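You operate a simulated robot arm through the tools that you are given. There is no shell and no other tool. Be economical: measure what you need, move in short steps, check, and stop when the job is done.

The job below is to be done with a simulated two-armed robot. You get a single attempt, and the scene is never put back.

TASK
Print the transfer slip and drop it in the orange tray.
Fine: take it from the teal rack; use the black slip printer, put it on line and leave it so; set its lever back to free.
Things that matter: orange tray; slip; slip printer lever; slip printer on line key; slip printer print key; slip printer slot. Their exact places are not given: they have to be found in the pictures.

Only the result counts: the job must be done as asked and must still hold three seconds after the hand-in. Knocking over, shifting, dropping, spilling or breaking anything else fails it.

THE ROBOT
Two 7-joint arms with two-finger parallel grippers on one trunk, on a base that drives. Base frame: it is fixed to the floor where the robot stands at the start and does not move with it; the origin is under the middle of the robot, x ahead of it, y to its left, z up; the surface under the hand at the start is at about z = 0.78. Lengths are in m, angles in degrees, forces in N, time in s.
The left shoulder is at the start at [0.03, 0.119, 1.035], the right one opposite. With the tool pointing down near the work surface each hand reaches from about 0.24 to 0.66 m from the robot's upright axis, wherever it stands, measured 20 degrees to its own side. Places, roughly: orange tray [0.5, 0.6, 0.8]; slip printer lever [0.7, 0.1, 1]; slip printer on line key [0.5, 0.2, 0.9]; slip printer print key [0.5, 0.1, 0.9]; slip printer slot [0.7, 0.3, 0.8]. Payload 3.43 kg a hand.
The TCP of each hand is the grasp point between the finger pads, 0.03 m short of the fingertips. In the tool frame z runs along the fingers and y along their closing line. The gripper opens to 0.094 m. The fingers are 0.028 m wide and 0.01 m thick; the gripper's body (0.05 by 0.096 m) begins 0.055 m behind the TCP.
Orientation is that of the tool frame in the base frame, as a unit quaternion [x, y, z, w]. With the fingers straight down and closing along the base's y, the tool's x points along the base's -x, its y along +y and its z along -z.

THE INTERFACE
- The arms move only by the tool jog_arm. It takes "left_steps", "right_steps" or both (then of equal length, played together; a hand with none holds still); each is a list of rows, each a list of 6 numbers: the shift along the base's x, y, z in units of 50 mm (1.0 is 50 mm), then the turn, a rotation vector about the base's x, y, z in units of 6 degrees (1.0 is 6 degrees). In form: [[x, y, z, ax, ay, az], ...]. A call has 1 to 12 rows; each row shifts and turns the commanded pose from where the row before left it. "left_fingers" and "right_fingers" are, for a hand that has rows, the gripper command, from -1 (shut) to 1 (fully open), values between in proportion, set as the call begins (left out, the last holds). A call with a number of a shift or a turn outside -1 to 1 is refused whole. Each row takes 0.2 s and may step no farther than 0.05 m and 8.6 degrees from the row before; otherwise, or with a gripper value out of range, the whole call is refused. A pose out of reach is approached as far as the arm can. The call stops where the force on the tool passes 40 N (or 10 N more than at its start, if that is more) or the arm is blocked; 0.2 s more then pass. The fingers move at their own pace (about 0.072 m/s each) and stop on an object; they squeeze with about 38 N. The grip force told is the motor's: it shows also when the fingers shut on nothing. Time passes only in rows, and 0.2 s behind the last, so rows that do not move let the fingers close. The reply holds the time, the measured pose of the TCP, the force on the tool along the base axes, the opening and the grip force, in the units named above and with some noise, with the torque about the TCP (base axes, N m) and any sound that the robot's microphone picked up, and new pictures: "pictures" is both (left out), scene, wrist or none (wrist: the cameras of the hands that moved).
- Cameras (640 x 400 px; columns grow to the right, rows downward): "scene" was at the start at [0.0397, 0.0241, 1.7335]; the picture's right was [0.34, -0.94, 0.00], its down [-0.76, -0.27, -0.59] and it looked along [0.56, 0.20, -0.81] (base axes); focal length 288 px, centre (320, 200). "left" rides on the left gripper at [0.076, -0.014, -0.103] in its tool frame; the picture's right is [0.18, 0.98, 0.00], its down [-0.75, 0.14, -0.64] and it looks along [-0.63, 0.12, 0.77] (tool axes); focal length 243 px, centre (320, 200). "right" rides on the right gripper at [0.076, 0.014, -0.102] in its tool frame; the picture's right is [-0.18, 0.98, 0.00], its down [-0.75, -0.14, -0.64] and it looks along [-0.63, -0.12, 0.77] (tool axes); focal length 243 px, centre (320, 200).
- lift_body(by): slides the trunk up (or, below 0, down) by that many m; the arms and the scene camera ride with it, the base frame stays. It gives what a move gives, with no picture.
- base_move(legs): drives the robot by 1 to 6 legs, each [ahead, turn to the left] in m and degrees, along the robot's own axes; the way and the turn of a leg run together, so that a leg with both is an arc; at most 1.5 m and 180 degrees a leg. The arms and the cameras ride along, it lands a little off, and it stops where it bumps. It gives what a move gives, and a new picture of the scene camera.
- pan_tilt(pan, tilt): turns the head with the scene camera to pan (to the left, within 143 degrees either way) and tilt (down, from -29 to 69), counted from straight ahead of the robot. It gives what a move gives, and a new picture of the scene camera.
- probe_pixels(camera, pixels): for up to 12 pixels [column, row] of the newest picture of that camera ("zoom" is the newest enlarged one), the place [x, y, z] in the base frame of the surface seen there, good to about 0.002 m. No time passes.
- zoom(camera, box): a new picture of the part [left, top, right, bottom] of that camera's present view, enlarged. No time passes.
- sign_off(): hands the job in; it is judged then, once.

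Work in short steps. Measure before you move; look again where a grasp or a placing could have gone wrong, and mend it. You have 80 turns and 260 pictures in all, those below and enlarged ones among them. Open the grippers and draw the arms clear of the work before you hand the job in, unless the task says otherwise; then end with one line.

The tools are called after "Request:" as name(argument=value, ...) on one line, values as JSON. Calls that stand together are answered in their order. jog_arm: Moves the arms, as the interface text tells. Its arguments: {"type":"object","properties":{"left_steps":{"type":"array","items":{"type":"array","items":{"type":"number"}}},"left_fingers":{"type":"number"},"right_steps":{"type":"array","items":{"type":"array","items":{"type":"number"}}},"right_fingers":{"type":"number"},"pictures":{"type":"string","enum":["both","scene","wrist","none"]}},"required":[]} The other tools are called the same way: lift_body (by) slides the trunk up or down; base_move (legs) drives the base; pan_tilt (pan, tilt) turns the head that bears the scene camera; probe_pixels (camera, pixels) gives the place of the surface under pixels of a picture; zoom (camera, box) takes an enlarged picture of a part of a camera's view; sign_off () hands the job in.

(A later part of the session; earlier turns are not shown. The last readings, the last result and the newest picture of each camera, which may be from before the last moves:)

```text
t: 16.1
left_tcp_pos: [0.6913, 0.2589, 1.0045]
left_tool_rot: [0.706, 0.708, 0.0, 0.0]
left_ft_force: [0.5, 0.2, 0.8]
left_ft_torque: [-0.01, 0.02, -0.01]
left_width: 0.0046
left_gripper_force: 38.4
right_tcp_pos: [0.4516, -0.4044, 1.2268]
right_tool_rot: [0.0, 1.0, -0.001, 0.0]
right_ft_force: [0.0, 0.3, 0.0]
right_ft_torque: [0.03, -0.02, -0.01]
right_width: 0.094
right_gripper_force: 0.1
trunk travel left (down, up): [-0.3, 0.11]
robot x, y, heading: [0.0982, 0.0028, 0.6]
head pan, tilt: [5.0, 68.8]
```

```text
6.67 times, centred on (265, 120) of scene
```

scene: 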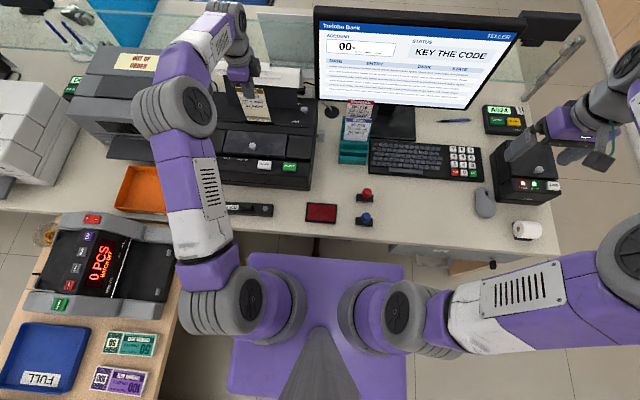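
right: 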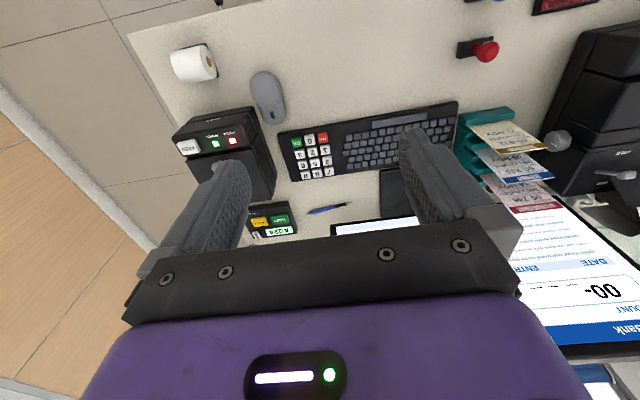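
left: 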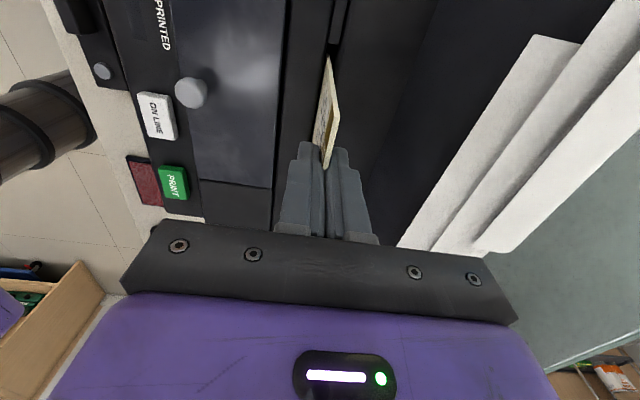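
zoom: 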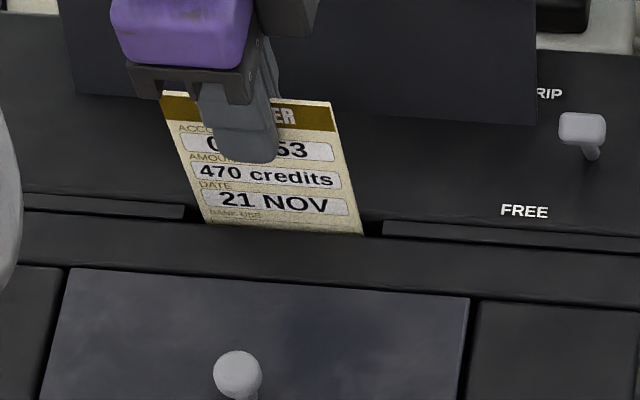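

Still no bottom contact. I continue another 30 mm in fine steps.

Request:
jog_arm(left_steps=[[0, 0, -0.1, 0, 0, 0], [0, 0, -0.1, 0, 0, 0], [0, 0, -0.1, 0, 0, 0], [0, 0, -0.1, 0, 0, 0], [0, 0, -0.1, 0, 0, 0], [0, 0, -0.1, 0, 0, 0], [0, 0, 0, 0, 0, 0]], pictures="none")

Request:
zoom(camera="scene", box=[220, 90, 310, 150])

```text
t: 17.7
left_tcp_pos: [0.6911, 0.2618, 0.9789]
left_tool_rot: [0.707, 0.707, 0.002, 0.001]
left_ft_force: [-0.1, -0.4, 15.8]
left_ft_torque: [-0.02, 0.04, 0.05]
left_width: 0.0051
left_gripper_force: 37.9
right_tcp_pos: [0.4505, -0.405, 1.2269]
right_tool_rot: [0.0, 1.0, 0.0, 0.001]
right_ft_force: [0.0, 0.1, -0.2]
right_ft_torque: [0.0, 0.0, -0.03]
right_width: 0.0938
right_gripper_force: 0.0
trunk travel left (down, up): [-0.3, 0.11]
robot x, y, heading: [0.0975, -0.0046, -0.0]
head pan, tilt: [5.0, 68.8]
```

```text
6.67 times, centred on (265, 120) of scene
```

zoom: 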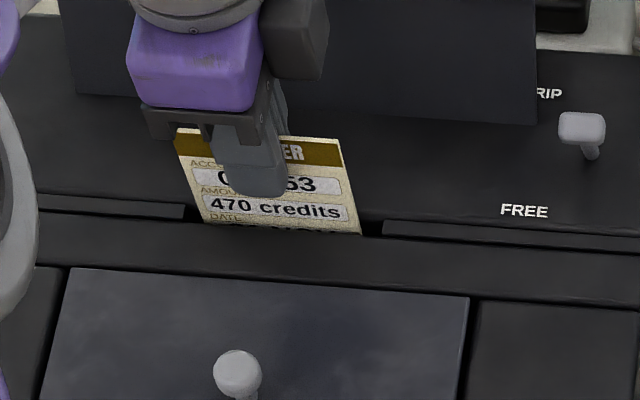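

Contact at the bottom (15.8 N up). I open the fingers to ~3.5 cm and rise clear.

Request:
jog_arm(left_steps=[[0, 0, 0, 0, 0, 0], [0, 0, 0, 0, 0, 0], [0, 0, 0, 0, 0, 0]], left_fingers=-0.2, pictures="none")

Request:
jog_arm(left_steps=[[0, 0, 0.6, 0, 0, 0], [0, 0, 0.9, 0, 0, 0], [0, 0, 0.9, 0, 0, 0], [0, 0, 0, 0, 0, 0]])

Request:
zoom(camera="scene", box=[220, 90, 310, 150])

```text
t: 18.5
left_tcp_pos: [0.6918, 0.2593, 0.9751]
left_tool_rot: [0.707, 0.708, 0.0, 0.0]
left_ft_force: [0.4, 0.1, -0.4]
left_ft_torque: [-0.01, -0.02, 0.02]
left_width: 0.0376
left_gripper_force: 0.0
right_tcp_pos: [0.4513, -0.4053, 1.2266]
right_tool_rot: [0.0, 1.0, 0.001, 0.0]
right_ft_force: [1.1, -0.3, -0.1]
right_ft_torque: [0.05, 0.03, -0.01]
right_width: 0.0939
right_gripper_force: 0.1
trunk travel left (down, up): [-0.3, 0.11]
robot x, y, heading: [0.0983, -0.0021, -0.0]
head pan, tilt: [5.0, 68.8]
```

```text
t: 19.5
left_tcp_pos: [0.689, 0.2578, 1.093]
left_tool_rot: [0.707, 0.707, 0.0, 0.0]
left_ft_force: [0.3, -0.3, -0.1]
left_ft_torque: [0.02, 0.01, 0.01]
left_width: 0.0374
left_gripper_force: 0.1
right_tcp_pos: [0.4511, -0.4027, 1.226]
right_tool_rot: [0.001, 1.0, -0.001, 0.0]
right_ft_force: [-0.7, -0.5, -0.4]
right_ft_torque: [-0.04, -0.03, -0.02]
right_width: 0.094
right_gripper_force: 0.0
trunk travel left (down, up): [-0.3, 0.11]
robot x, y, heading: [0.0986, -0.005, 0.2]
head pan, tilt: [5.0, 68.8]
```

scene: 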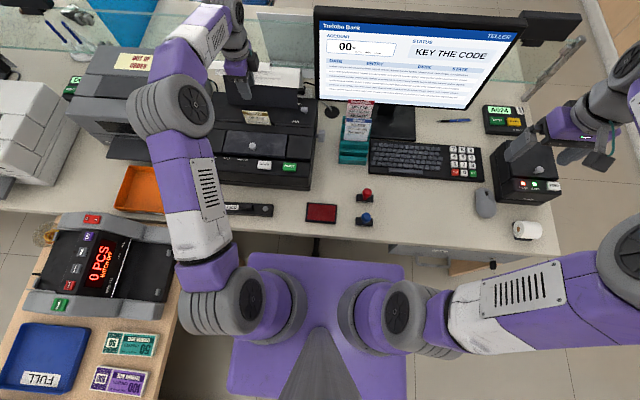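
left: 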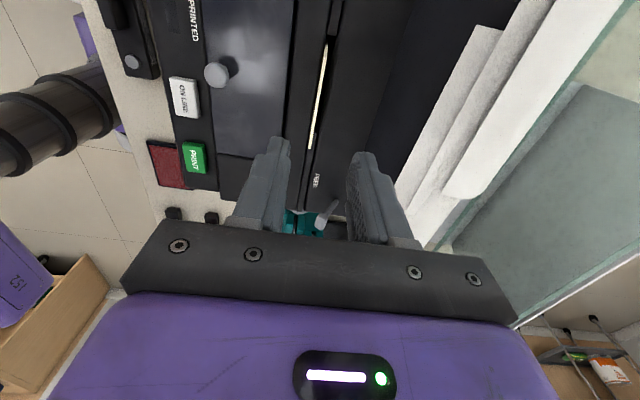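

```text
6.67 times, centred on (265, 120) of scene
```

zoom: 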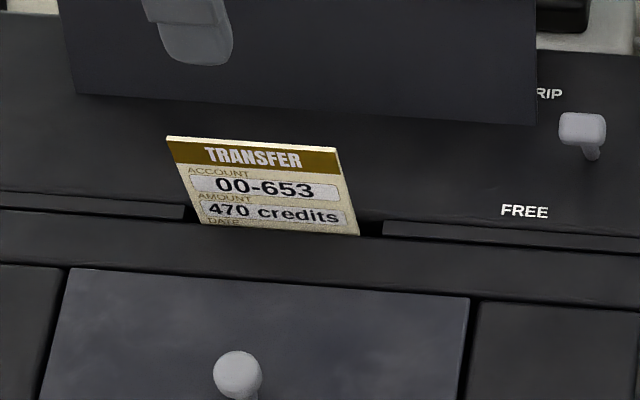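

The slip stands in the slot. Next the lever: I check the geometry around it (panel edge, papers) before pushing it back.

Request:
probe_pixels(camera="zoom", pixels=[[530, 60], [532, 120], [533, 20], [570, 20], [600, 60], [582, 130], [625, 60], [548, 94]])

Request:
zoom(camera="scene", box=[230, 50, 350, 130])

Request:
zoom(camera="right", box=[520, 60, 640, 200])

```text
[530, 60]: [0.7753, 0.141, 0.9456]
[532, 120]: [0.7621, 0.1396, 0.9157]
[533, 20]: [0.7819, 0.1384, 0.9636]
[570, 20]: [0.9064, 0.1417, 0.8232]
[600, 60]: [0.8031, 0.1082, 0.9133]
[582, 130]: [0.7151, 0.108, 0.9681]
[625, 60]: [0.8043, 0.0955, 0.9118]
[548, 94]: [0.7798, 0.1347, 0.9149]
```

```text
5.00 times, centred on (290, 90) of scene
```

zoom: 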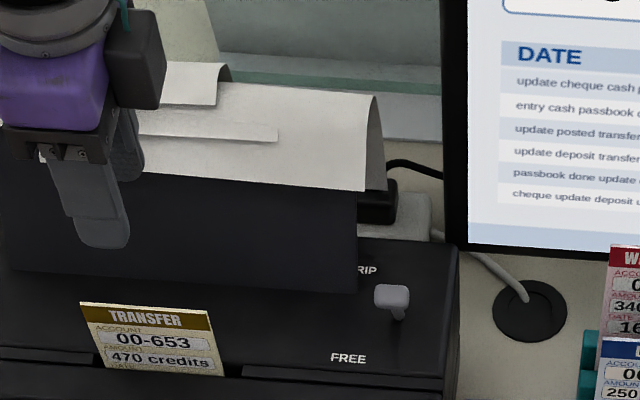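

```text
2.86 times, centred on (580, 130) of right
```

zoom: 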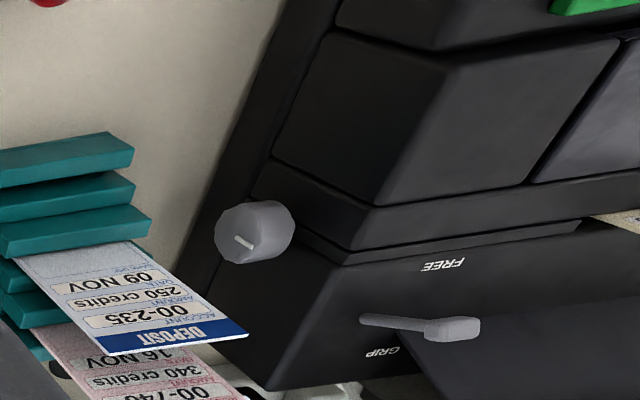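

The panel's right edge is at y≈0.14, so I'd rather grip the knob from its sides with the hand pitched forward. I retract and turn the left hand back (+90° yaw), then pitch it ~42° forward.

Request:
jog_arm(left_steps=[[0, 0, 0.7, 0, 0, 1], [-0.3, -0.2, 0.5, 0, 0, 1], [-0.3, -0.2, 0, 0, 0, 1], [-0.3, -0.2, 0, 0, 0, 1], [-0.3, -0.3, 0, 0, 0, 1], [-0.3, -0.3, 0, 0, 0, 1], [-0.3, -0.3, 0, 0, 0, 1], [-0.3, -0.3, 0, 0, 0, 1], [0, -0.3, 0, 0, 0, 1], [0, -0.3, 0, 0, 0, 1], [0, -0.3, 0, 0, 0, 1], [0, -0.3, 0, 0, 0, 1]], pictures="none")

Request:
jog_arm(left_steps=[[0, 0, 0, 0, 0, 1], [0, 0, 0, 0, 0, 1], [0, 0, 0, 0, 0, 1], [0, 0, 0, 0, -1, 0], [0, 0, 0, 0, -1, 0], [0, 0, 0, 0, -1, 0], [0, 0, 0, 0, -1, 0], [0, 0, 0, 0, -1, 0], [0, 0, 0, 0, -1, 0], [0, 0, 0, 0, -1, 0], [0, 0, 0, 0, 0, 0]], left_fingers=-0.2)

```text
t: 22.1
left_tcp_pos: [0.5857, 0.1085, 1.1565]
left_tool_rot: [0.155, 0.988, 0.0, 0.0]
left_ft_force: [0.6, -0.4, 0.8]
left_ft_torque: [0.02, 0.02, 0.02]
left_width: 0.0375
left_gripper_force: 0.2
right_tcp_pos: [0.4519, -0.4034, 1.2267]
right_tool_rot: [0.001, 1.0, 0.0, 0.001]
right_ft_force: [-0.1, 0.0, 0.4]
right_ft_torque: [-0.02, -0.01, 0.0]
right_width: 0.094
right_gripper_force: 0.0
trunk travel left (down, up): [-0.3, 0.11]
robot x, y, heading: [0.0957, 0.0022, -0.0]
head pan, tilt: [5.0, 68.8]
```

```text
t: 24.5
left_tcp_pos: [0.5852, 0.11, 1.154]
left_tool_rot: [0.0, 0.934, -0.001, 0.358]
left_ft_force: [-0.4, 0.1, 0.2]
left_ft_torque: [-0.03, 0.01, 0.0]
left_width: 0.0378
left_gripper_force: 0.1
right_tcp_pos: [0.4516, -0.404, 1.2274]
right_tool_rot: [-0.001, 1.0, 0.0, 0.0]
right_ft_force: [-0.2, -1.2, 0.3]
right_ft_torque: [0.03, -0.01, 0.01]
right_width: 0.0943
right_gripper_force: 0.0
trunk travel left (down, up): [-0.3, 0.11]
robot x, y, heading: [0.0978, 0.0015, -0.1]
head pan, tilt: [5.0, 68.8]
```

scene: 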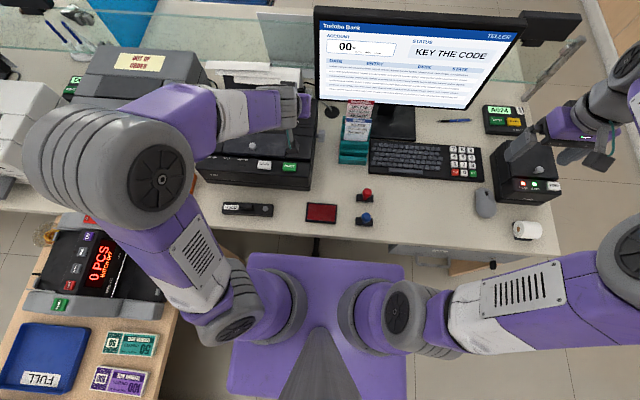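
left: 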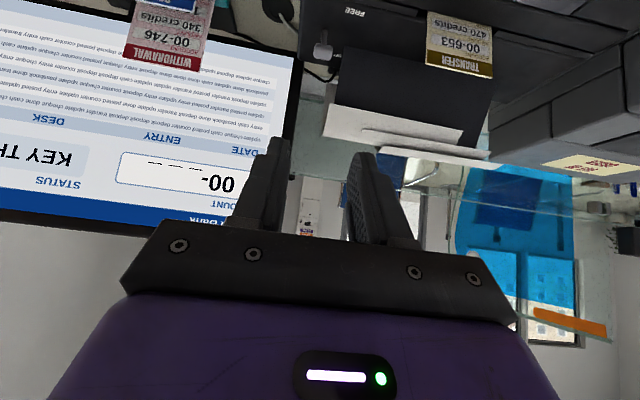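

The hand is pitched as wanted; the knob shows at left (322,48). I measure it here.

Request:
zoom(camera="left", box=[280, 0, 380, 80])

Request:
probe_pixels(camera="left", pixels=[[316, 50], [322, 50], [329, 50], [322, 43], [322, 56], [323, 33]])

```text
5.00 times, centred on (330, 40) of left
```

zoom: 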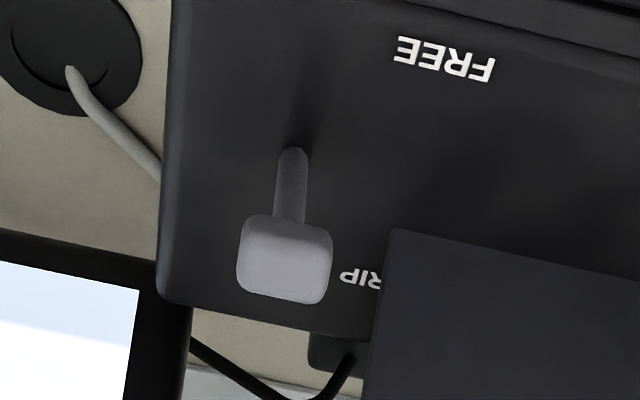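

```text
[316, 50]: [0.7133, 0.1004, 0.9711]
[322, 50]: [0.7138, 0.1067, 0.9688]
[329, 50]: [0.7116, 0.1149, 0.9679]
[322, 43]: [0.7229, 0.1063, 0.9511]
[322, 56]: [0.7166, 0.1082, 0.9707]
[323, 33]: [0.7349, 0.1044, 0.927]
```

The knob is centred at about (0.718,0.1065,0.967), ~21 mm wide. I move to a pre-grasp 10 cm back along the tool axis.

Request:
jog_arm(left_steps=[[0.4, -0.03, -0.7, 0, 0, 0], [0.5, -0.04, -0.7, 0, 0, 0], [0.4, 0, -0.7, 0, 0, 0], [0, 0, 0, 0, 0, 0]])

Request:
zoom(camera="left", box=[230, 60, 430, 260])

```text
t: 25.5
left_tcp_pos: [0.6519, 0.1044, 1.0492]
left_tool_rot: [0.0, 0.933, -0.001, 0.359]
left_ft_force: [0.3, 0.1, 0.5]
left_ft_torque: [0.05, 0.03, 0.03]
left_width: 0.0374
left_gripper_force: 0.1
right_tcp_pos: [0.4512, -0.4042, 1.2261]
right_tool_rot: [0.0, 1.0, 0.0, 0.0]
right_ft_force: [0.2, 0.8, 0.0]
right_ft_torque: [0.05, -0.01, 0.0]
right_width: 0.0937
right_gripper_force: 0.0
trunk travel left (down, up): [-0.3, 0.11]
robot x, y, heading: [0.0944, 0.0006, -0.1]
head pan, tilt: [5.0, 68.8]
```

scene: 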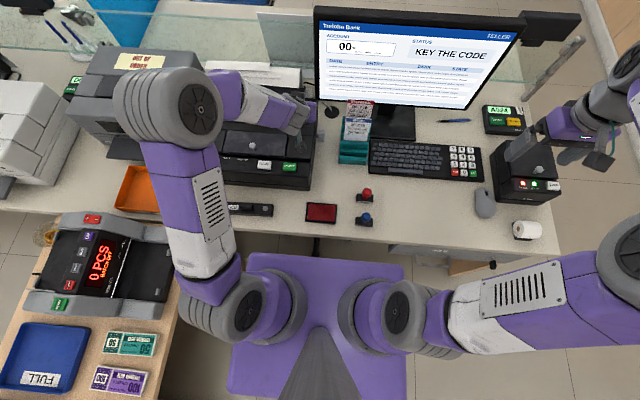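
left: 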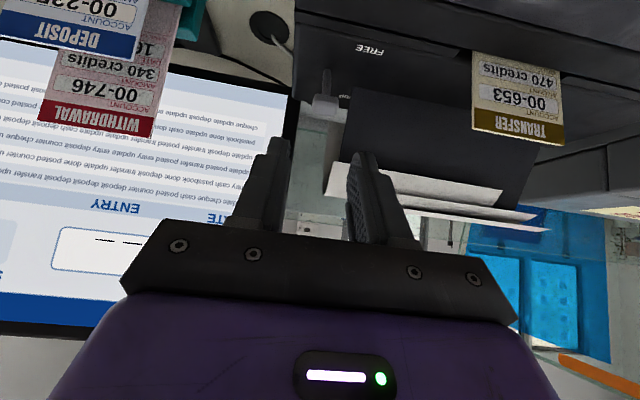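

```text
2.00 times, centred on (330, 160) of left
```

zoom: 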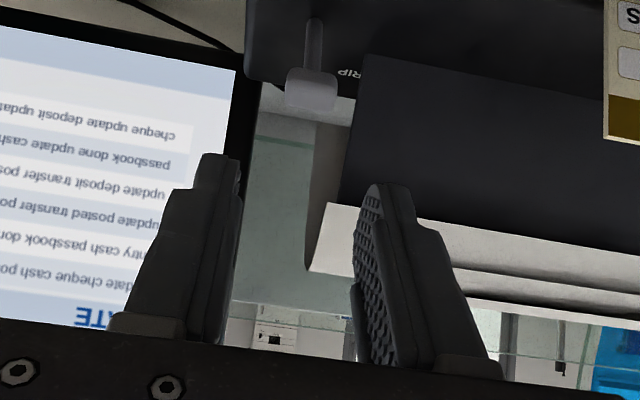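

Aligned; I advance along the tool axis to the knob, then close on it.

Request:
jog_arm(left_steps=[[0.44, 0.04, -0.54, 0, 0, 0], [0.44, 0, -0.54, 0, 0, 0], [0.44, 0, -0.54, 0, 0, 0], [0, 0, 0, 0, 0, 0]], pictures="wrist")

Request:
zoom(camera="scene", box=[260, 70, 340, 130])

```text
t: 26.5
left_tcp_pos: [0.7164, 0.1083, 0.9706]
left_tool_rot: [0.0, 0.933, 0.0, 0.359]
left_ft_force: [-0.6, 0.0, 0.9]
left_ft_torque: [0.02, -0.01, -0.03]
left_width: 0.0375
left_gripper_force: 0.2
right_tcp_pos: [0.4509, -0.4038, 1.2276]
right_tool_rot: [0.0, 1.0, 0.0, 0.0]
right_ft_force: [-0.1, 0.4, -0.4]
right_ft_torque: [0.01, -0.01, 0.0]
right_width: 0.0941
right_gripper_force: 0.1
trunk travel left (down, up): [-0.3, 0.11]
robot x, y, heading: [0.0988, 0.0007, 0.1]
head pan, tilt: [5.0, 68.8]
```

left: 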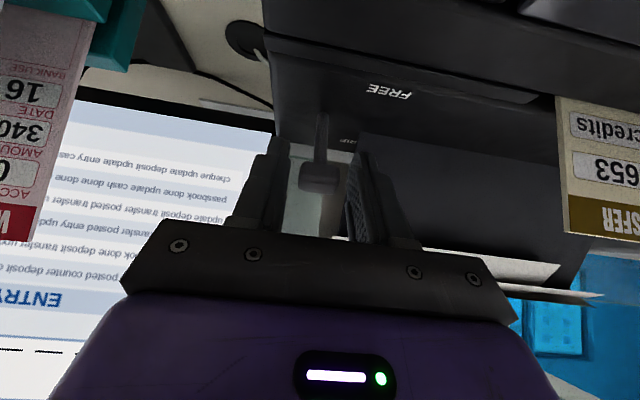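

```text
6.67 times, centred on (300, 100) of scene
```

zoom: 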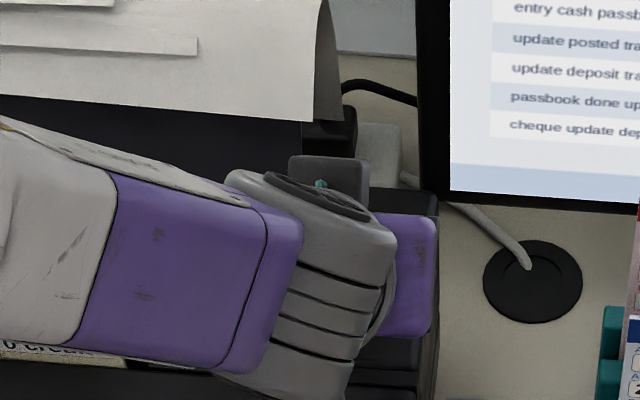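

The knob sits between the finger pads. I close on it.

Request:
jog_arm(left_steps=[[0, 0, 0, 0, 0, 0], [0, 0, 0, 0, 0, 0]], left_fingers=-1, pictures="wrist")

```text
t: 27.1
left_tcp_pos: [0.7165, 0.1082, 0.9696]
left_tool_rot: [-0.001, 0.933, 0.0, 0.359]
left_ft_force: [0.9, -3.0, -1.7]
left_ft_torque: [-0.02, -0.02, -0.04]
left_width: 0.0217
left_gripper_force: 45.3
right_tcp_pos: [0.4518, -0.4032, 1.2264]
right_tool_rot: [0.0, 1.0, 0.0, 0.001]
right_ft_force: [0.5, -0.6, 0.1]
right_ft_torque: [0.01, 0.03, 0.01]
right_width: 0.0941
right_gripper_force: 0.0
trunk travel left (down, up): [-0.3, 0.11]
robot x, y, heading: [0.0974, -0.0009, -0.0]
head pan, tilt: [5.0, 68.8]
```

left: 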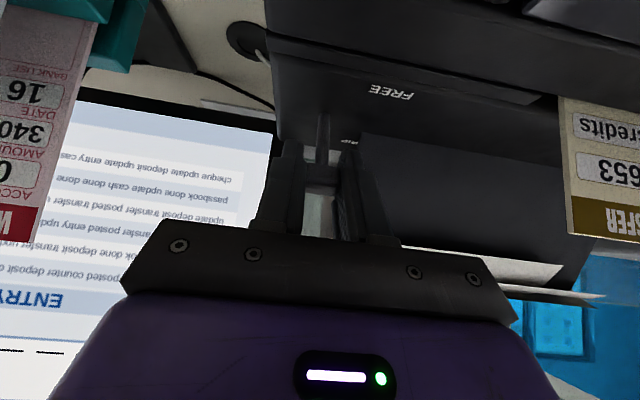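

Knob gripped (21.7 mm). I swing it back along its arc toward GRIP.

Request:
jog_arm(left_steps=[[0.17, 0, 0.06, 0, 0, 0], [0.17, 0, 0.04, 0, 0, 0], [0.18, 0, 0.01, 0, 0, 0], [0.18, 0, -0.01, 0, 0, 0], [0.17, 0, -0.04, 0, 0, 0], [0.17, 0, -0.06, 0, 0, 0], [0, 0, 0, 0, 0, 0]])

Request:
zoom(camera="left", box=[240, 60, 440, 260])

```text
t: 28.6
left_tcp_pos: [0.7631, 0.1085, 0.9735]
left_tool_rot: [-0.001, 0.933, 0.001, 0.359]
left_ft_force: [-26.4, 3.2, 17.7]
left_ft_torque: [0.27, 0.78, -0.03]
left_width: 0.0215
left_gripper_force: 44.8
right_tcp_pos: [0.4454, -0.4035, 1.2281]
right_tool_rot: [-0.001, 1.0, 0.0, 0.002]
right_ft_force: [-0.1, 0.1, 0.0]
right_ft_torque: [-0.04, 0.02, 0.01]
right_width: 0.094
right_gripper_force: 0.1
trunk travel left (down, up): [-0.3, 0.11]
robot x, y, heading: [0.0959, 0.0011, 0.3]
head pan, tilt: [5.0, 68.8]
stopped in row 7 (left hand): the force on the tool passed its limit at 52 N (the readings are from after the stop); the commanded pose is now the measured one
```

scene: 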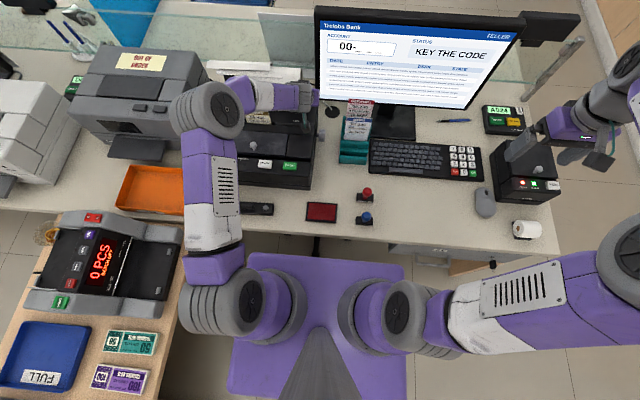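
left: 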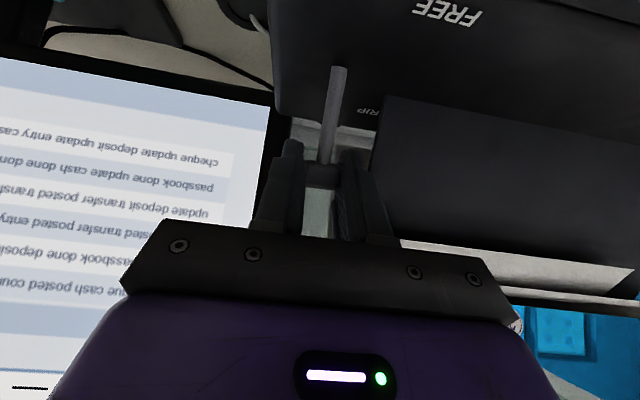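

```text
2.00 times, centred on (340, 160) of left
```

zoom: 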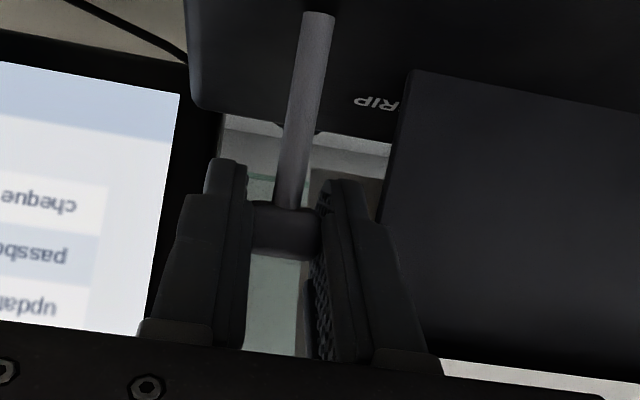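

The lever reached its stop near x≈0.763. I open only to ~31 mm (panel close by) and back out along the tool axis.

Request:
jog_arm(left_steps=[[0, 0, 0, 0, 0, 0], [0, 0, 0, 0, 0, 0]], left_fingers=-0.34, pictures="none")

Request:
jog_arm(left_steps=[[-0.44, 0, 0.54, 0, 0, 0], [-0.54, 0, 0.64, 0, 0, 0], [-0.54, 0, 0.64, 0, 0, 0], [-0.54, 0, 0.64, 0, 0, 0], [0, 0, 0, 0, 0, 0]])

Request:
zoom(camera="left", box=[230, 0, 430, 140])

Request:
zoom(camera="scene", box=[190, 90, 330, 200])

```text
t: 29.1
left_tcp_pos: [0.765, 0.1077, 0.9702]
left_tool_rot: [0.0, 0.934, 0.0, 0.357]
left_ft_force: [-0.6, 0.4, -0.6]
left_ft_torque: [-0.02, -0.03, 0.01]
left_width: 0.0311
left_gripper_force: 0.1
right_tcp_pos: [0.4496, -0.4047, 1.2271]
right_tool_rot: [0.0, 1.0, 0.001, 0.0]
right_ft_force: [-1.5, 0.4, 0.9]
right_ft_torque: [-0.03, -0.03, 0.0]
right_width: 0.094
right_gripper_force: 0.1
trunk travel left (down, up): [-0.3, 0.11]
robot x, y, heading: [0.0981, 0.0016, 0.2]
head pan, tilt: [5.0, 68.8]
```

```text
t: 30.4
left_tcp_pos: [0.6676, 0.1065, 1.092]
left_tool_rot: [0.0, 0.934, 0.0, 0.357]
left_ft_force: [0.1, -0.3, 0.7]
left_ft_torque: [-0.03, 0.02, 0.02]
left_width: 0.0311
left_gripper_force: 0.1
right_tcp_pos: [0.4527, -0.4039, 1.2276]
right_tool_rot: [-0.001, 1.0, 0.0, -0.001]
right_ft_force: [0.0, -0.1, 1.0]
right_ft_torque: [-0.02, -0.01, 0.03]
right_width: 0.094
right_gripper_force: 0.2
trunk travel left (down, up): [-0.3, 0.11]
robot x, y, heading: [0.0996, -0.0017, -0.1]
head pan, tilt: [5.0, 68.8]
```

scene: 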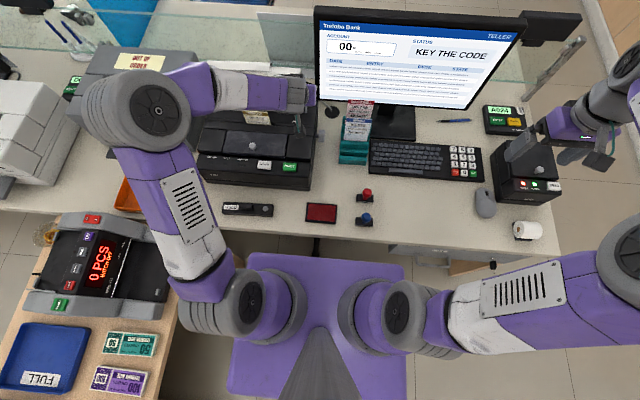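
left: 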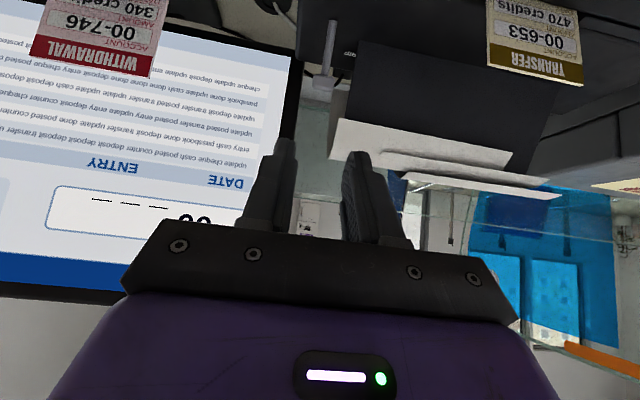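

```text
2.86 times, centred on (330, 70) of left
```

zoom: 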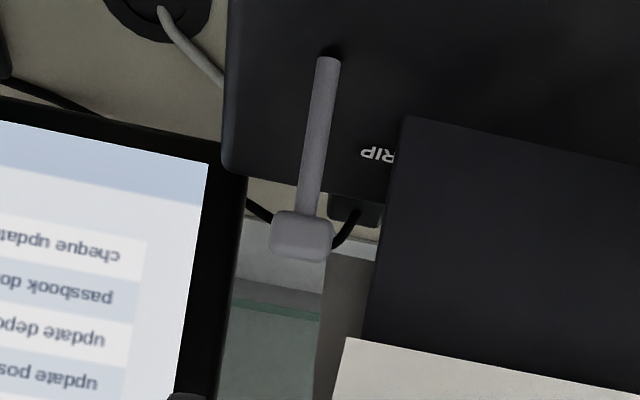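

```text
3.64 times, centred on (260, 145) of scene
```

zoom: 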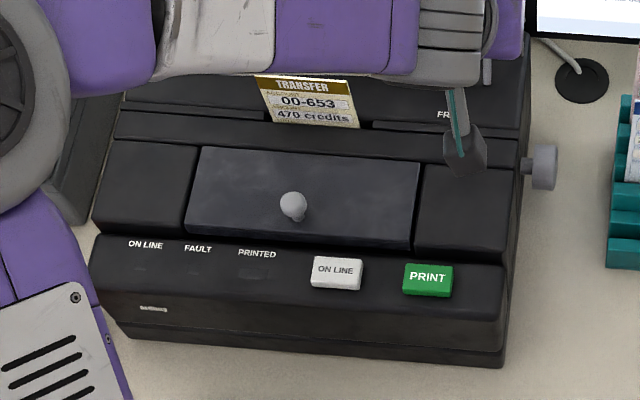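

The lever is at GRIP and the slip is still upright. I probe the key tops, and straighten the hand back to vertical over the ON LINE key with fingers shut.

Request:
probe_pixels(camera="zoom", pixels=[[336, 268], [427, 277], [316, 262], [357, 275], [336, 288], [427, 295], [256, 263], [198, 263], [140, 262]])

Request:
jog_arm(left_steps=[[-0.3, 0, 0.3, 0, 1, 0], [-0.4, 0.4, 0, 0, 1, 0], [-0.5, 0.5, 0, 0, 1, 0], [-0.5, 0.5, 0, 0, 1, 0], [-0.5, 0.5, 0, 0, 1, 0], [-0.3, 0.2, 0, 0, 1, 0], [0, 0, 0, 0, 1, 0], [0, 0, -0.6, 0, 0, 0], [0, 0, 0, 0, 0, 0]], left_fingers=-1)

```text
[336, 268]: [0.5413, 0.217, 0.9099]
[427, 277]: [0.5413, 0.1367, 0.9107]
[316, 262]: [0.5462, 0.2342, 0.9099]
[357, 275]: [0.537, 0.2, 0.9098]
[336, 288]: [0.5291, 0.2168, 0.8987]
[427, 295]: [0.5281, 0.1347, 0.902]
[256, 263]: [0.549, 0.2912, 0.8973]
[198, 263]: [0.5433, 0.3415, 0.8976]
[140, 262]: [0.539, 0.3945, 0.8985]
```

```text
t: 32.4
left_tcp_pos: [0.5394, 0.2121, 1.0753]
left_tool_rot: [0.0, 1.0, 0.001, -0.002]
left_ft_force: [0.1, 0.7, -0.6]
left_ft_torque: [0.0, 0.02, 0.0]
left_width: 0.0
left_gripper_force: 33.1
right_tcp_pos: [0.4512, -0.4057, 1.2263]
right_tool_rot: [0.0, 1.0, 0.0, 0.001]
right_ft_force: [-0.6, -0.1, 0.2]
right_ft_torque: [-0.01, 0.03, -0.01]
right_width: 0.094
right_gripper_force: 0.0
trunk travel left (down, up): [-0.3, 0.11]
robot x, y, heading: [0.0991, -0.0021, -0.1]
head pan, tilt: [5.0, 68.8]
```

scene: 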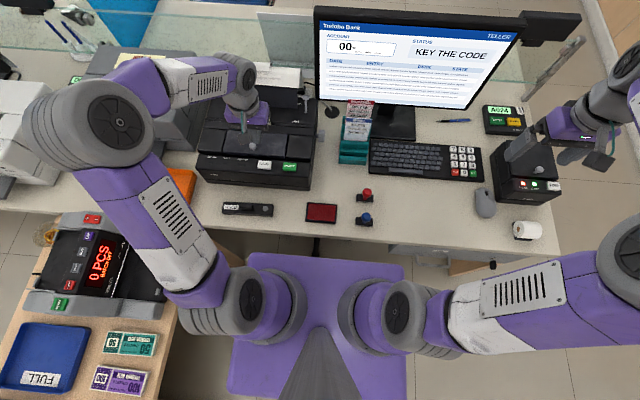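
left: 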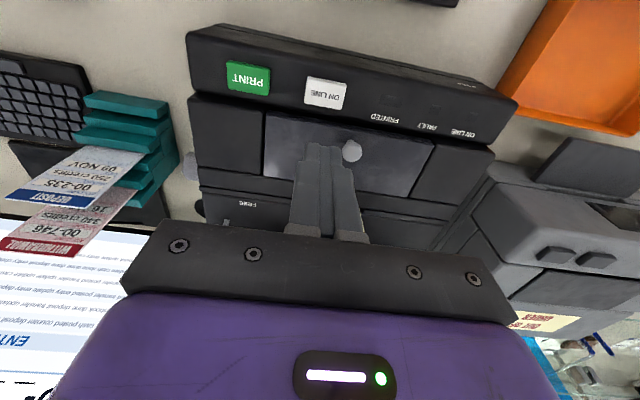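

ON LINE key top is at (0.540,0.217,0.910). I lower the shut fingertips onto it, watching force.

Request:
jog_arm(left_steps=[[0.02, 0.1, -0.9, 0, 0, 0], [0, 0, -0.9, 0, 0, 0], [0, 0, -0.6, 0, 0, 0], [0, 0, -0.1, 0, 0, 0], [0, 0, -0.1, 0, 0, 0], [0, 0, -0.1, 0, 0, 0], [0, 0, -0.06, 0, 0, 0]], pictures="wrist")

Request:
zoom(camera="left", box=[200, 0, 520, 200])

```text
t: 34.0
left_tcp_pos: [0.5408, 0.2178, 0.9407]
left_tool_rot: [0.0, 1.0, 0.0, -0.001]
left_ft_force: [-0.1, 1.5, 1.5]
left_ft_torque: [-0.01, 0.01, 0.02]
left_width: 0.0
left_gripper_force: 32.9
right_tcp_pos: [0.4516, -0.4048, 1.227]
right_tool_rot: [-0.001, 1.0, 0.0, -0.001]
right_ft_force: [-0.2, -0.2, -0.7]
right_ft_torque: [0.01, 0.0, 0.0]
right_width: 0.0943
right_gripper_force: 0.0
trunk travel left (down, up): [-0.3, 0.11]
robot x, y, heading: [0.0952, -0.0007, -0.1]
head pan, tilt: [5.0, 68.8]
```

left: 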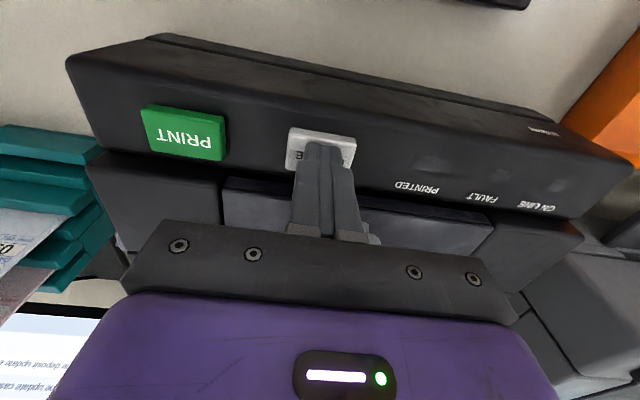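

```text
2.00 times, centred on (360, 100) of left
```

zoom: 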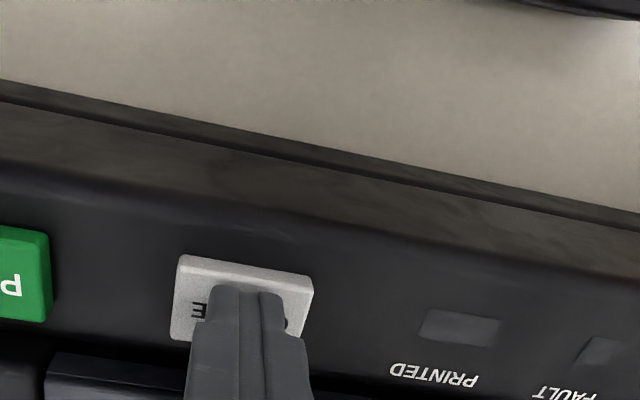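

The fingertips just touch the key. I press in 2 mm steps.

Request:
jog_arm(left_steps=[[0, 0, -0.04, 0, 0, 0], [0, 0, -0.04, 0, 0, 0], [0, 0, -0.04, 0, 0, 0]], pictures="wrist")

```text
t: 34.8
left_tcp_pos: [0.5404, 0.2181, 0.935]
left_tool_rot: [-0.001, 1.0, 0.0, 0.0]
left_ft_force: [0.1, 3.9, 13.1]
left_ft_torque: [0.14, 0.04, 0.03]
left_width: 0.0002
left_gripper_force: 32.6
right_tcp_pos: [0.4514, -0.4028, 1.2273]
right_tool_rot: [-0.001, 1.0, 0.0, 0.0]
right_ft_force: [-0.2, -0.5, 0.1]
right_ft_torque: [0.01, -0.01, -0.04]
right_width: 0.0943
right_gripper_force: 0.2
trunk travel left (down, up): [-0.3, 0.11]
robot x, y, heading: [0.0978, -0.0036, 0.2]
head pan, tilt: [5.0, 68.8]
heard: click
```

left: 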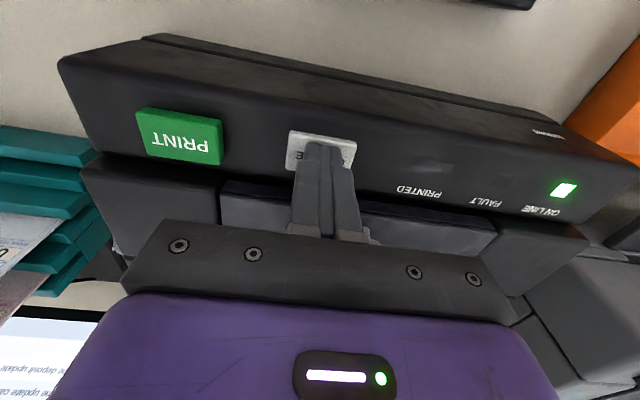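

A click, and the ON LINE lamp is green. I lift, go 81 mm right to PRINT, and press it the same way.

Request:
jog_arm(left_steps=[[0, 0, 0.3, 0, 0, 0], [0, 0, 0.5, 0, 0, 0], [0, -0.81, 0, 0, 0, 0], [0, -0.82, 0, 0, 0, 0], [0, 0, -0.4, 0, 0, 0], [0, 0, -0.28, 0, 0, 0], [0, 0, -0.04, 0, 0, 0], [0, 0, -0.04, 0, 0, 0], [0, 0, -0.04, 0, 0, 0]], pictures="wrist")

```text
t: 36.8
left_tcp_pos: [0.5382, 0.1353, 0.9356]
left_tool_rot: [0.0, 1.0, 0.0, -0.001]
left_ft_force: [-5.2, 0.6, 12.2]
left_ft_torque: [-0.03, 0.14, -0.01]
left_width: 0.0001
left_gripper_force: 33.3
right_tcp_pos: [0.451, -0.4046, 1.2266]
right_tool_rot: [-0.001, 1.0, 0.0, 0.001]
right_ft_force: [0.2, 0.1, -0.4]
right_ft_torque: [-0.03, -0.03, 0.01]
right_width: 0.094
right_gripper_force: 0.1
trunk travel left (down, up): [-0.3, 0.11]
robot x, y, heading: [0.092, 0.0025, 0.0]
head pan, tilt: [5.0, 68.8]
heard: click
```

left: 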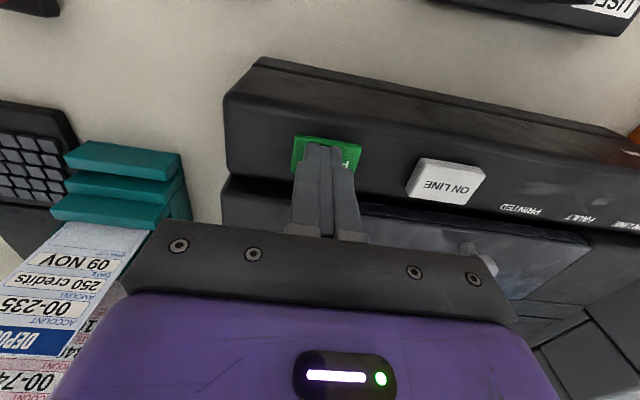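

Clicked. I lift off the key and wait a few rows for the printing, then check the lamps.

Request:
jog_arm(left_steps=[[0, 0, 0.6, 0, 0, 0], [0, 0, 0.8, 0, 0, 0], [0, 0, 0.8, 0, 0, 0], [0, 0, 0.8, 0, 0, 0], [0, 0, 0, 0, 0, 0], [0, 0, 0, 0, 0, 0], [0, 0, 0, 0, 0, 0], [0, 0, 0, 0, 0, 0]])

Request:
zoom(camera="left", box=[200, 0, 560, 220])

Request:
zoom(camera="scene", box=[190, 90, 330, 200])

```text
t: 38.5
left_tcp_pos: [0.5364, 0.1389, 1.0854]
left_tool_rot: [0.001, 1.0, 0.0, 0.0]
left_ft_force: [-0.3, -0.5, 0.3]
left_ft_torque: [0.0, -0.01, -0.01]
left_width: 0.0001
left_gripper_force: 33.7
right_tcp_pos: [0.4507, -0.4032, 1.2267]
right_tool_rot: [-0.001, 1.0, 0.0, 0.0]
right_ft_force: [0.3, 0.6, 0.5]
right_ft_torque: [-0.02, 0.0, -0.01]
right_width: 0.0939
right_gripper_force: 0.1
trunk travel left (down, up): [-0.3, 0.11]
robot x, y, heading: [0.0937, 0.0, 0.2]
head pan, tilt: [5.0, 68.8]
```

scene: 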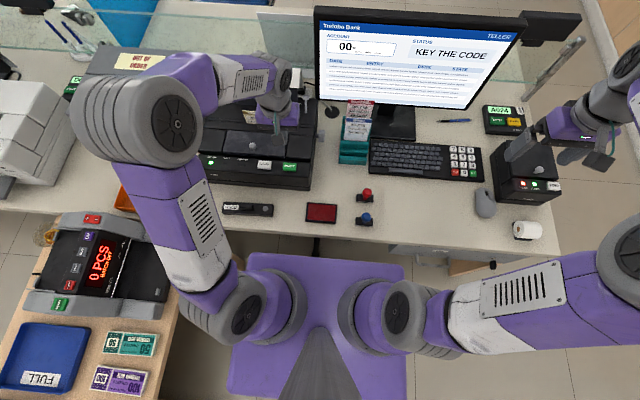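
left: 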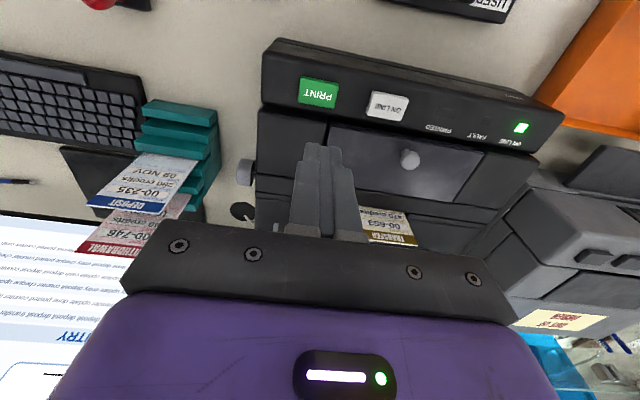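

```text
1.78 times, centred on (380, 110) of left
```

zoom: 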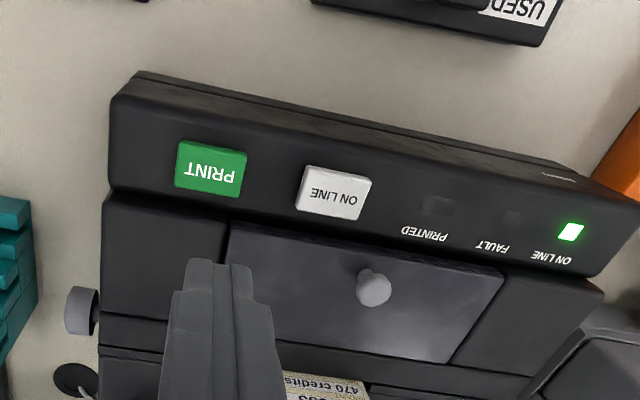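

```text
3.64 times, centred on (260, 145) of scene
```

zoom: 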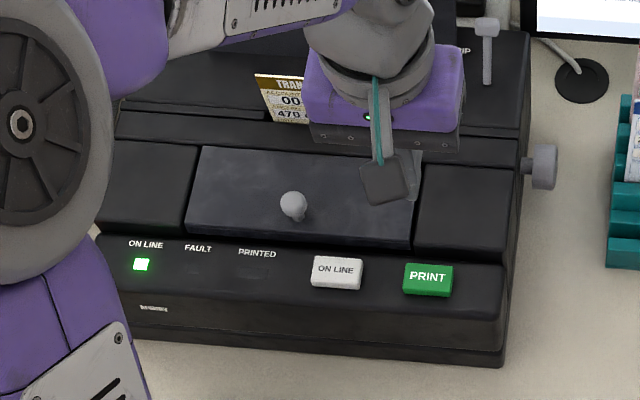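

No FAULT, but PRINTED isn't lit yet; I wait a couple of seconds more.

Request:
jog_arm(left_steps=[[-0.5, 0, 0, 0, 0, 0], [0, 0, 0, 0, 0, 0], [0, 0, 0, 0, 0, 0], [0, 0, 0, 0, 0, 0], [0, 0, 0, 0, 0, 0], [0, 0, 0, 0, 0, 0], [0, 0, 0, 0, 0, 0], [0, 0, 0, 0, 0, 0], [0, 0, 0, 0, 0, 0], [0, 0, 0, 0, 0, 0], [0, 0, 0, 0, 0, 0], [0, 0, 0, 0, 0, 0]], pictures="wrist")

Request:
zoom(camera="scene", box=[190, 90, 330, 200])

```text
t: 41.1
left_tcp_pos: [0.513, 0.1384, 1.0858]
left_tool_rot: [0.0, 1.0, -0.001, -0.001]
left_ft_force: [-0.9, 0.3, -0.5]
left_ft_torque: [-0.01, -0.02, -0.03]
left_width: 0.0
left_gripper_force: 33.2
right_tcp_pos: [0.4511, -0.4048, 1.2263]
right_tool_rot: [-0.001, 1.0, 0.0, 0.001]
right_ft_force: [-0.3, -1.1, 0.0]
right_ft_torque: [-0.01, -0.01, -0.02]
right_width: 0.0939
right_gripper_force: 0.1
trunk travel left (down, up): [-0.3, 0.11]
robot x, y, heading: [0.0991, 0.0035, -0.1]
head pan, tilt: [5.0, 68.8]
```

left: 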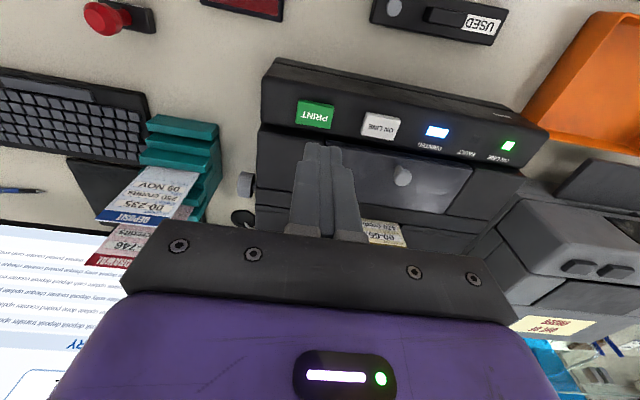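

```text
3.64 times, centred on (260, 145) of scene
```

zoom: 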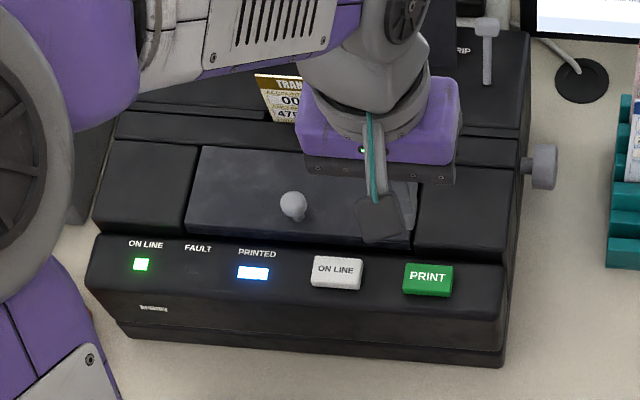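

PRINTED is lit blue, ON LINE green. Now I pitch the hand again and go to the exit pose in front of the lever with a 31 mm opening.

Request:
jog_arm(left_steps=[[0.44, -0.09, 0.04, 0, -1, 0], [0.44, -0.09, 0.04, 0, -1, 0], [0.44, -0.09, 0.04, 0, -1, 0], [0.44, -0.09, 0.04, 0, -1, 0], [0.44, -0.09, 0, 0, -1, 0], [0.44, -0.09, 0, 0, -1, 0], [0.44, -0.09, 0, 0, -1, 0], [0, 0, 0, 0, 0, 0]], left_fingers=-0.34)

Request:
zoom(camera="left", box=[240, 0, 440, 140])

```text
t: 43.0
left_tcp_pos: [0.6715, 0.1064, 1.0919]
left_tool_rot: [-0.002, 0.934, 0.001, 0.358]
left_ft_force: [0.5, 0.0, -0.3]
left_ft_torque: [0.0, -0.03, -0.04]
left_width: 0.0311
left_gripper_force: 0.2
right_tcp_pos: [0.45, -0.4029, 1.2274]
right_tool_rot: [-0.002, 1.0, 0.0, -0.001]
right_ft_force: [-0.6, 1.1, -0.3]
right_ft_torque: [-0.03, -0.03, -0.03]
right_width: 0.0944
right_gripper_force: 0.0
trunk travel left (down, up): [-0.3, 0.11]
robot x, y, heading: [0.0953, 0.0029, -0.3]
head pan, tilt: [5.0, 68.8]
```

scene: 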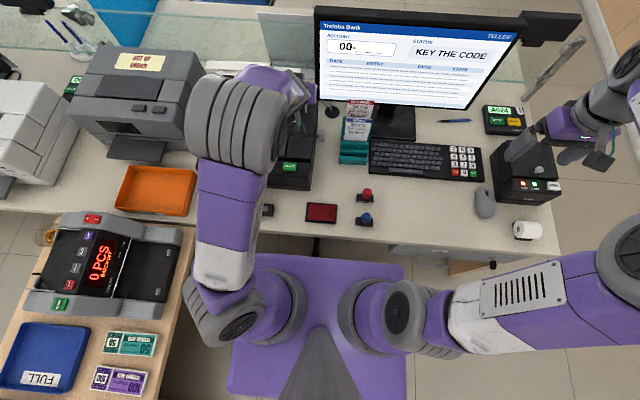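
left: 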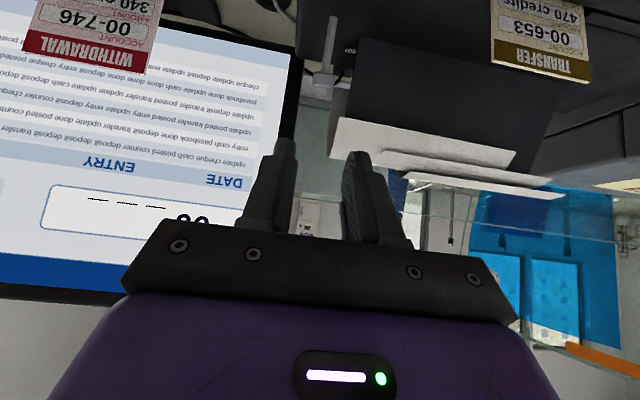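

```text
2.86 times, centred on (340, 70) of left
```

zoom: 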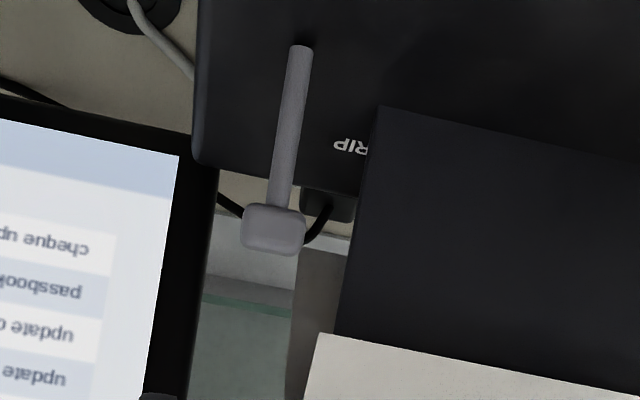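

The knob is still at GRIP. I advance back along the same line to (0.765,0.107,0.970).

Request:
jog_arm(left_steps=[[0.46, 0, -0.61, 0, 0, 0], [0.46, 0.02, -0.61, 0, 0, 0], [0.46, 0, -0.6, 0, 0, 0], [0.46, 0, -0.6, 0, 0, 0], [0, 0, 0, 0, 0, 0]], pictures="wrist")

Request:
zoom(camera="left", box=[240, 60, 440, 260])

```text
t: 44.1
left_tcp_pos: [0.7603, 0.106, 0.9698]
left_tool_rot: [0.0, 0.934, 0.0, 0.358]
left_ft_force: [-1.0, -0.2, 0.6]
left_ft_torque: [0.02, -0.02, 0.0]
left_width: 0.031
left_gripper_force: 0.0
right_tcp_pos: [0.4489, -0.4036, 1.2275]
right_tool_rot: [-0.001, 1.0, 0.001, 0.001]
right_ft_force: [0.4, 0.2, -0.3]
right_ft_torque: [0.03, -0.02, 0.01]
right_width: 0.0939
right_gripper_force: 0.1
trunk travel left (down, up): [-0.3, 0.11]
robot x, y, heading: [0.0987, -0.0006, -0.0]
head pan, tilt: [5.0, 68.8]
```

left: 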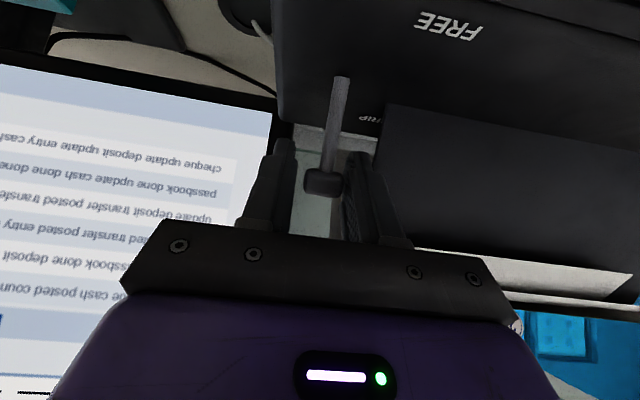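

```text
2.00 times, centred on (340, 160) of left
```

zoom: 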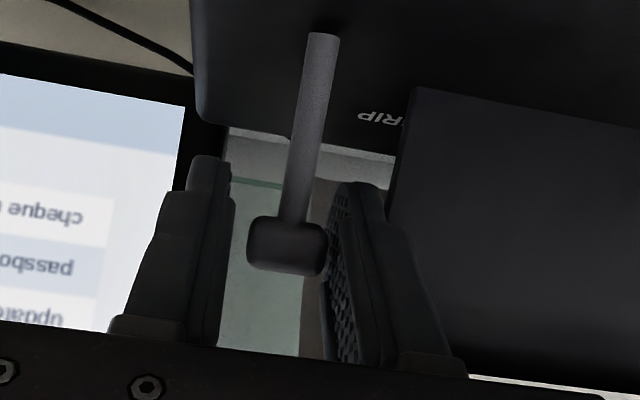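

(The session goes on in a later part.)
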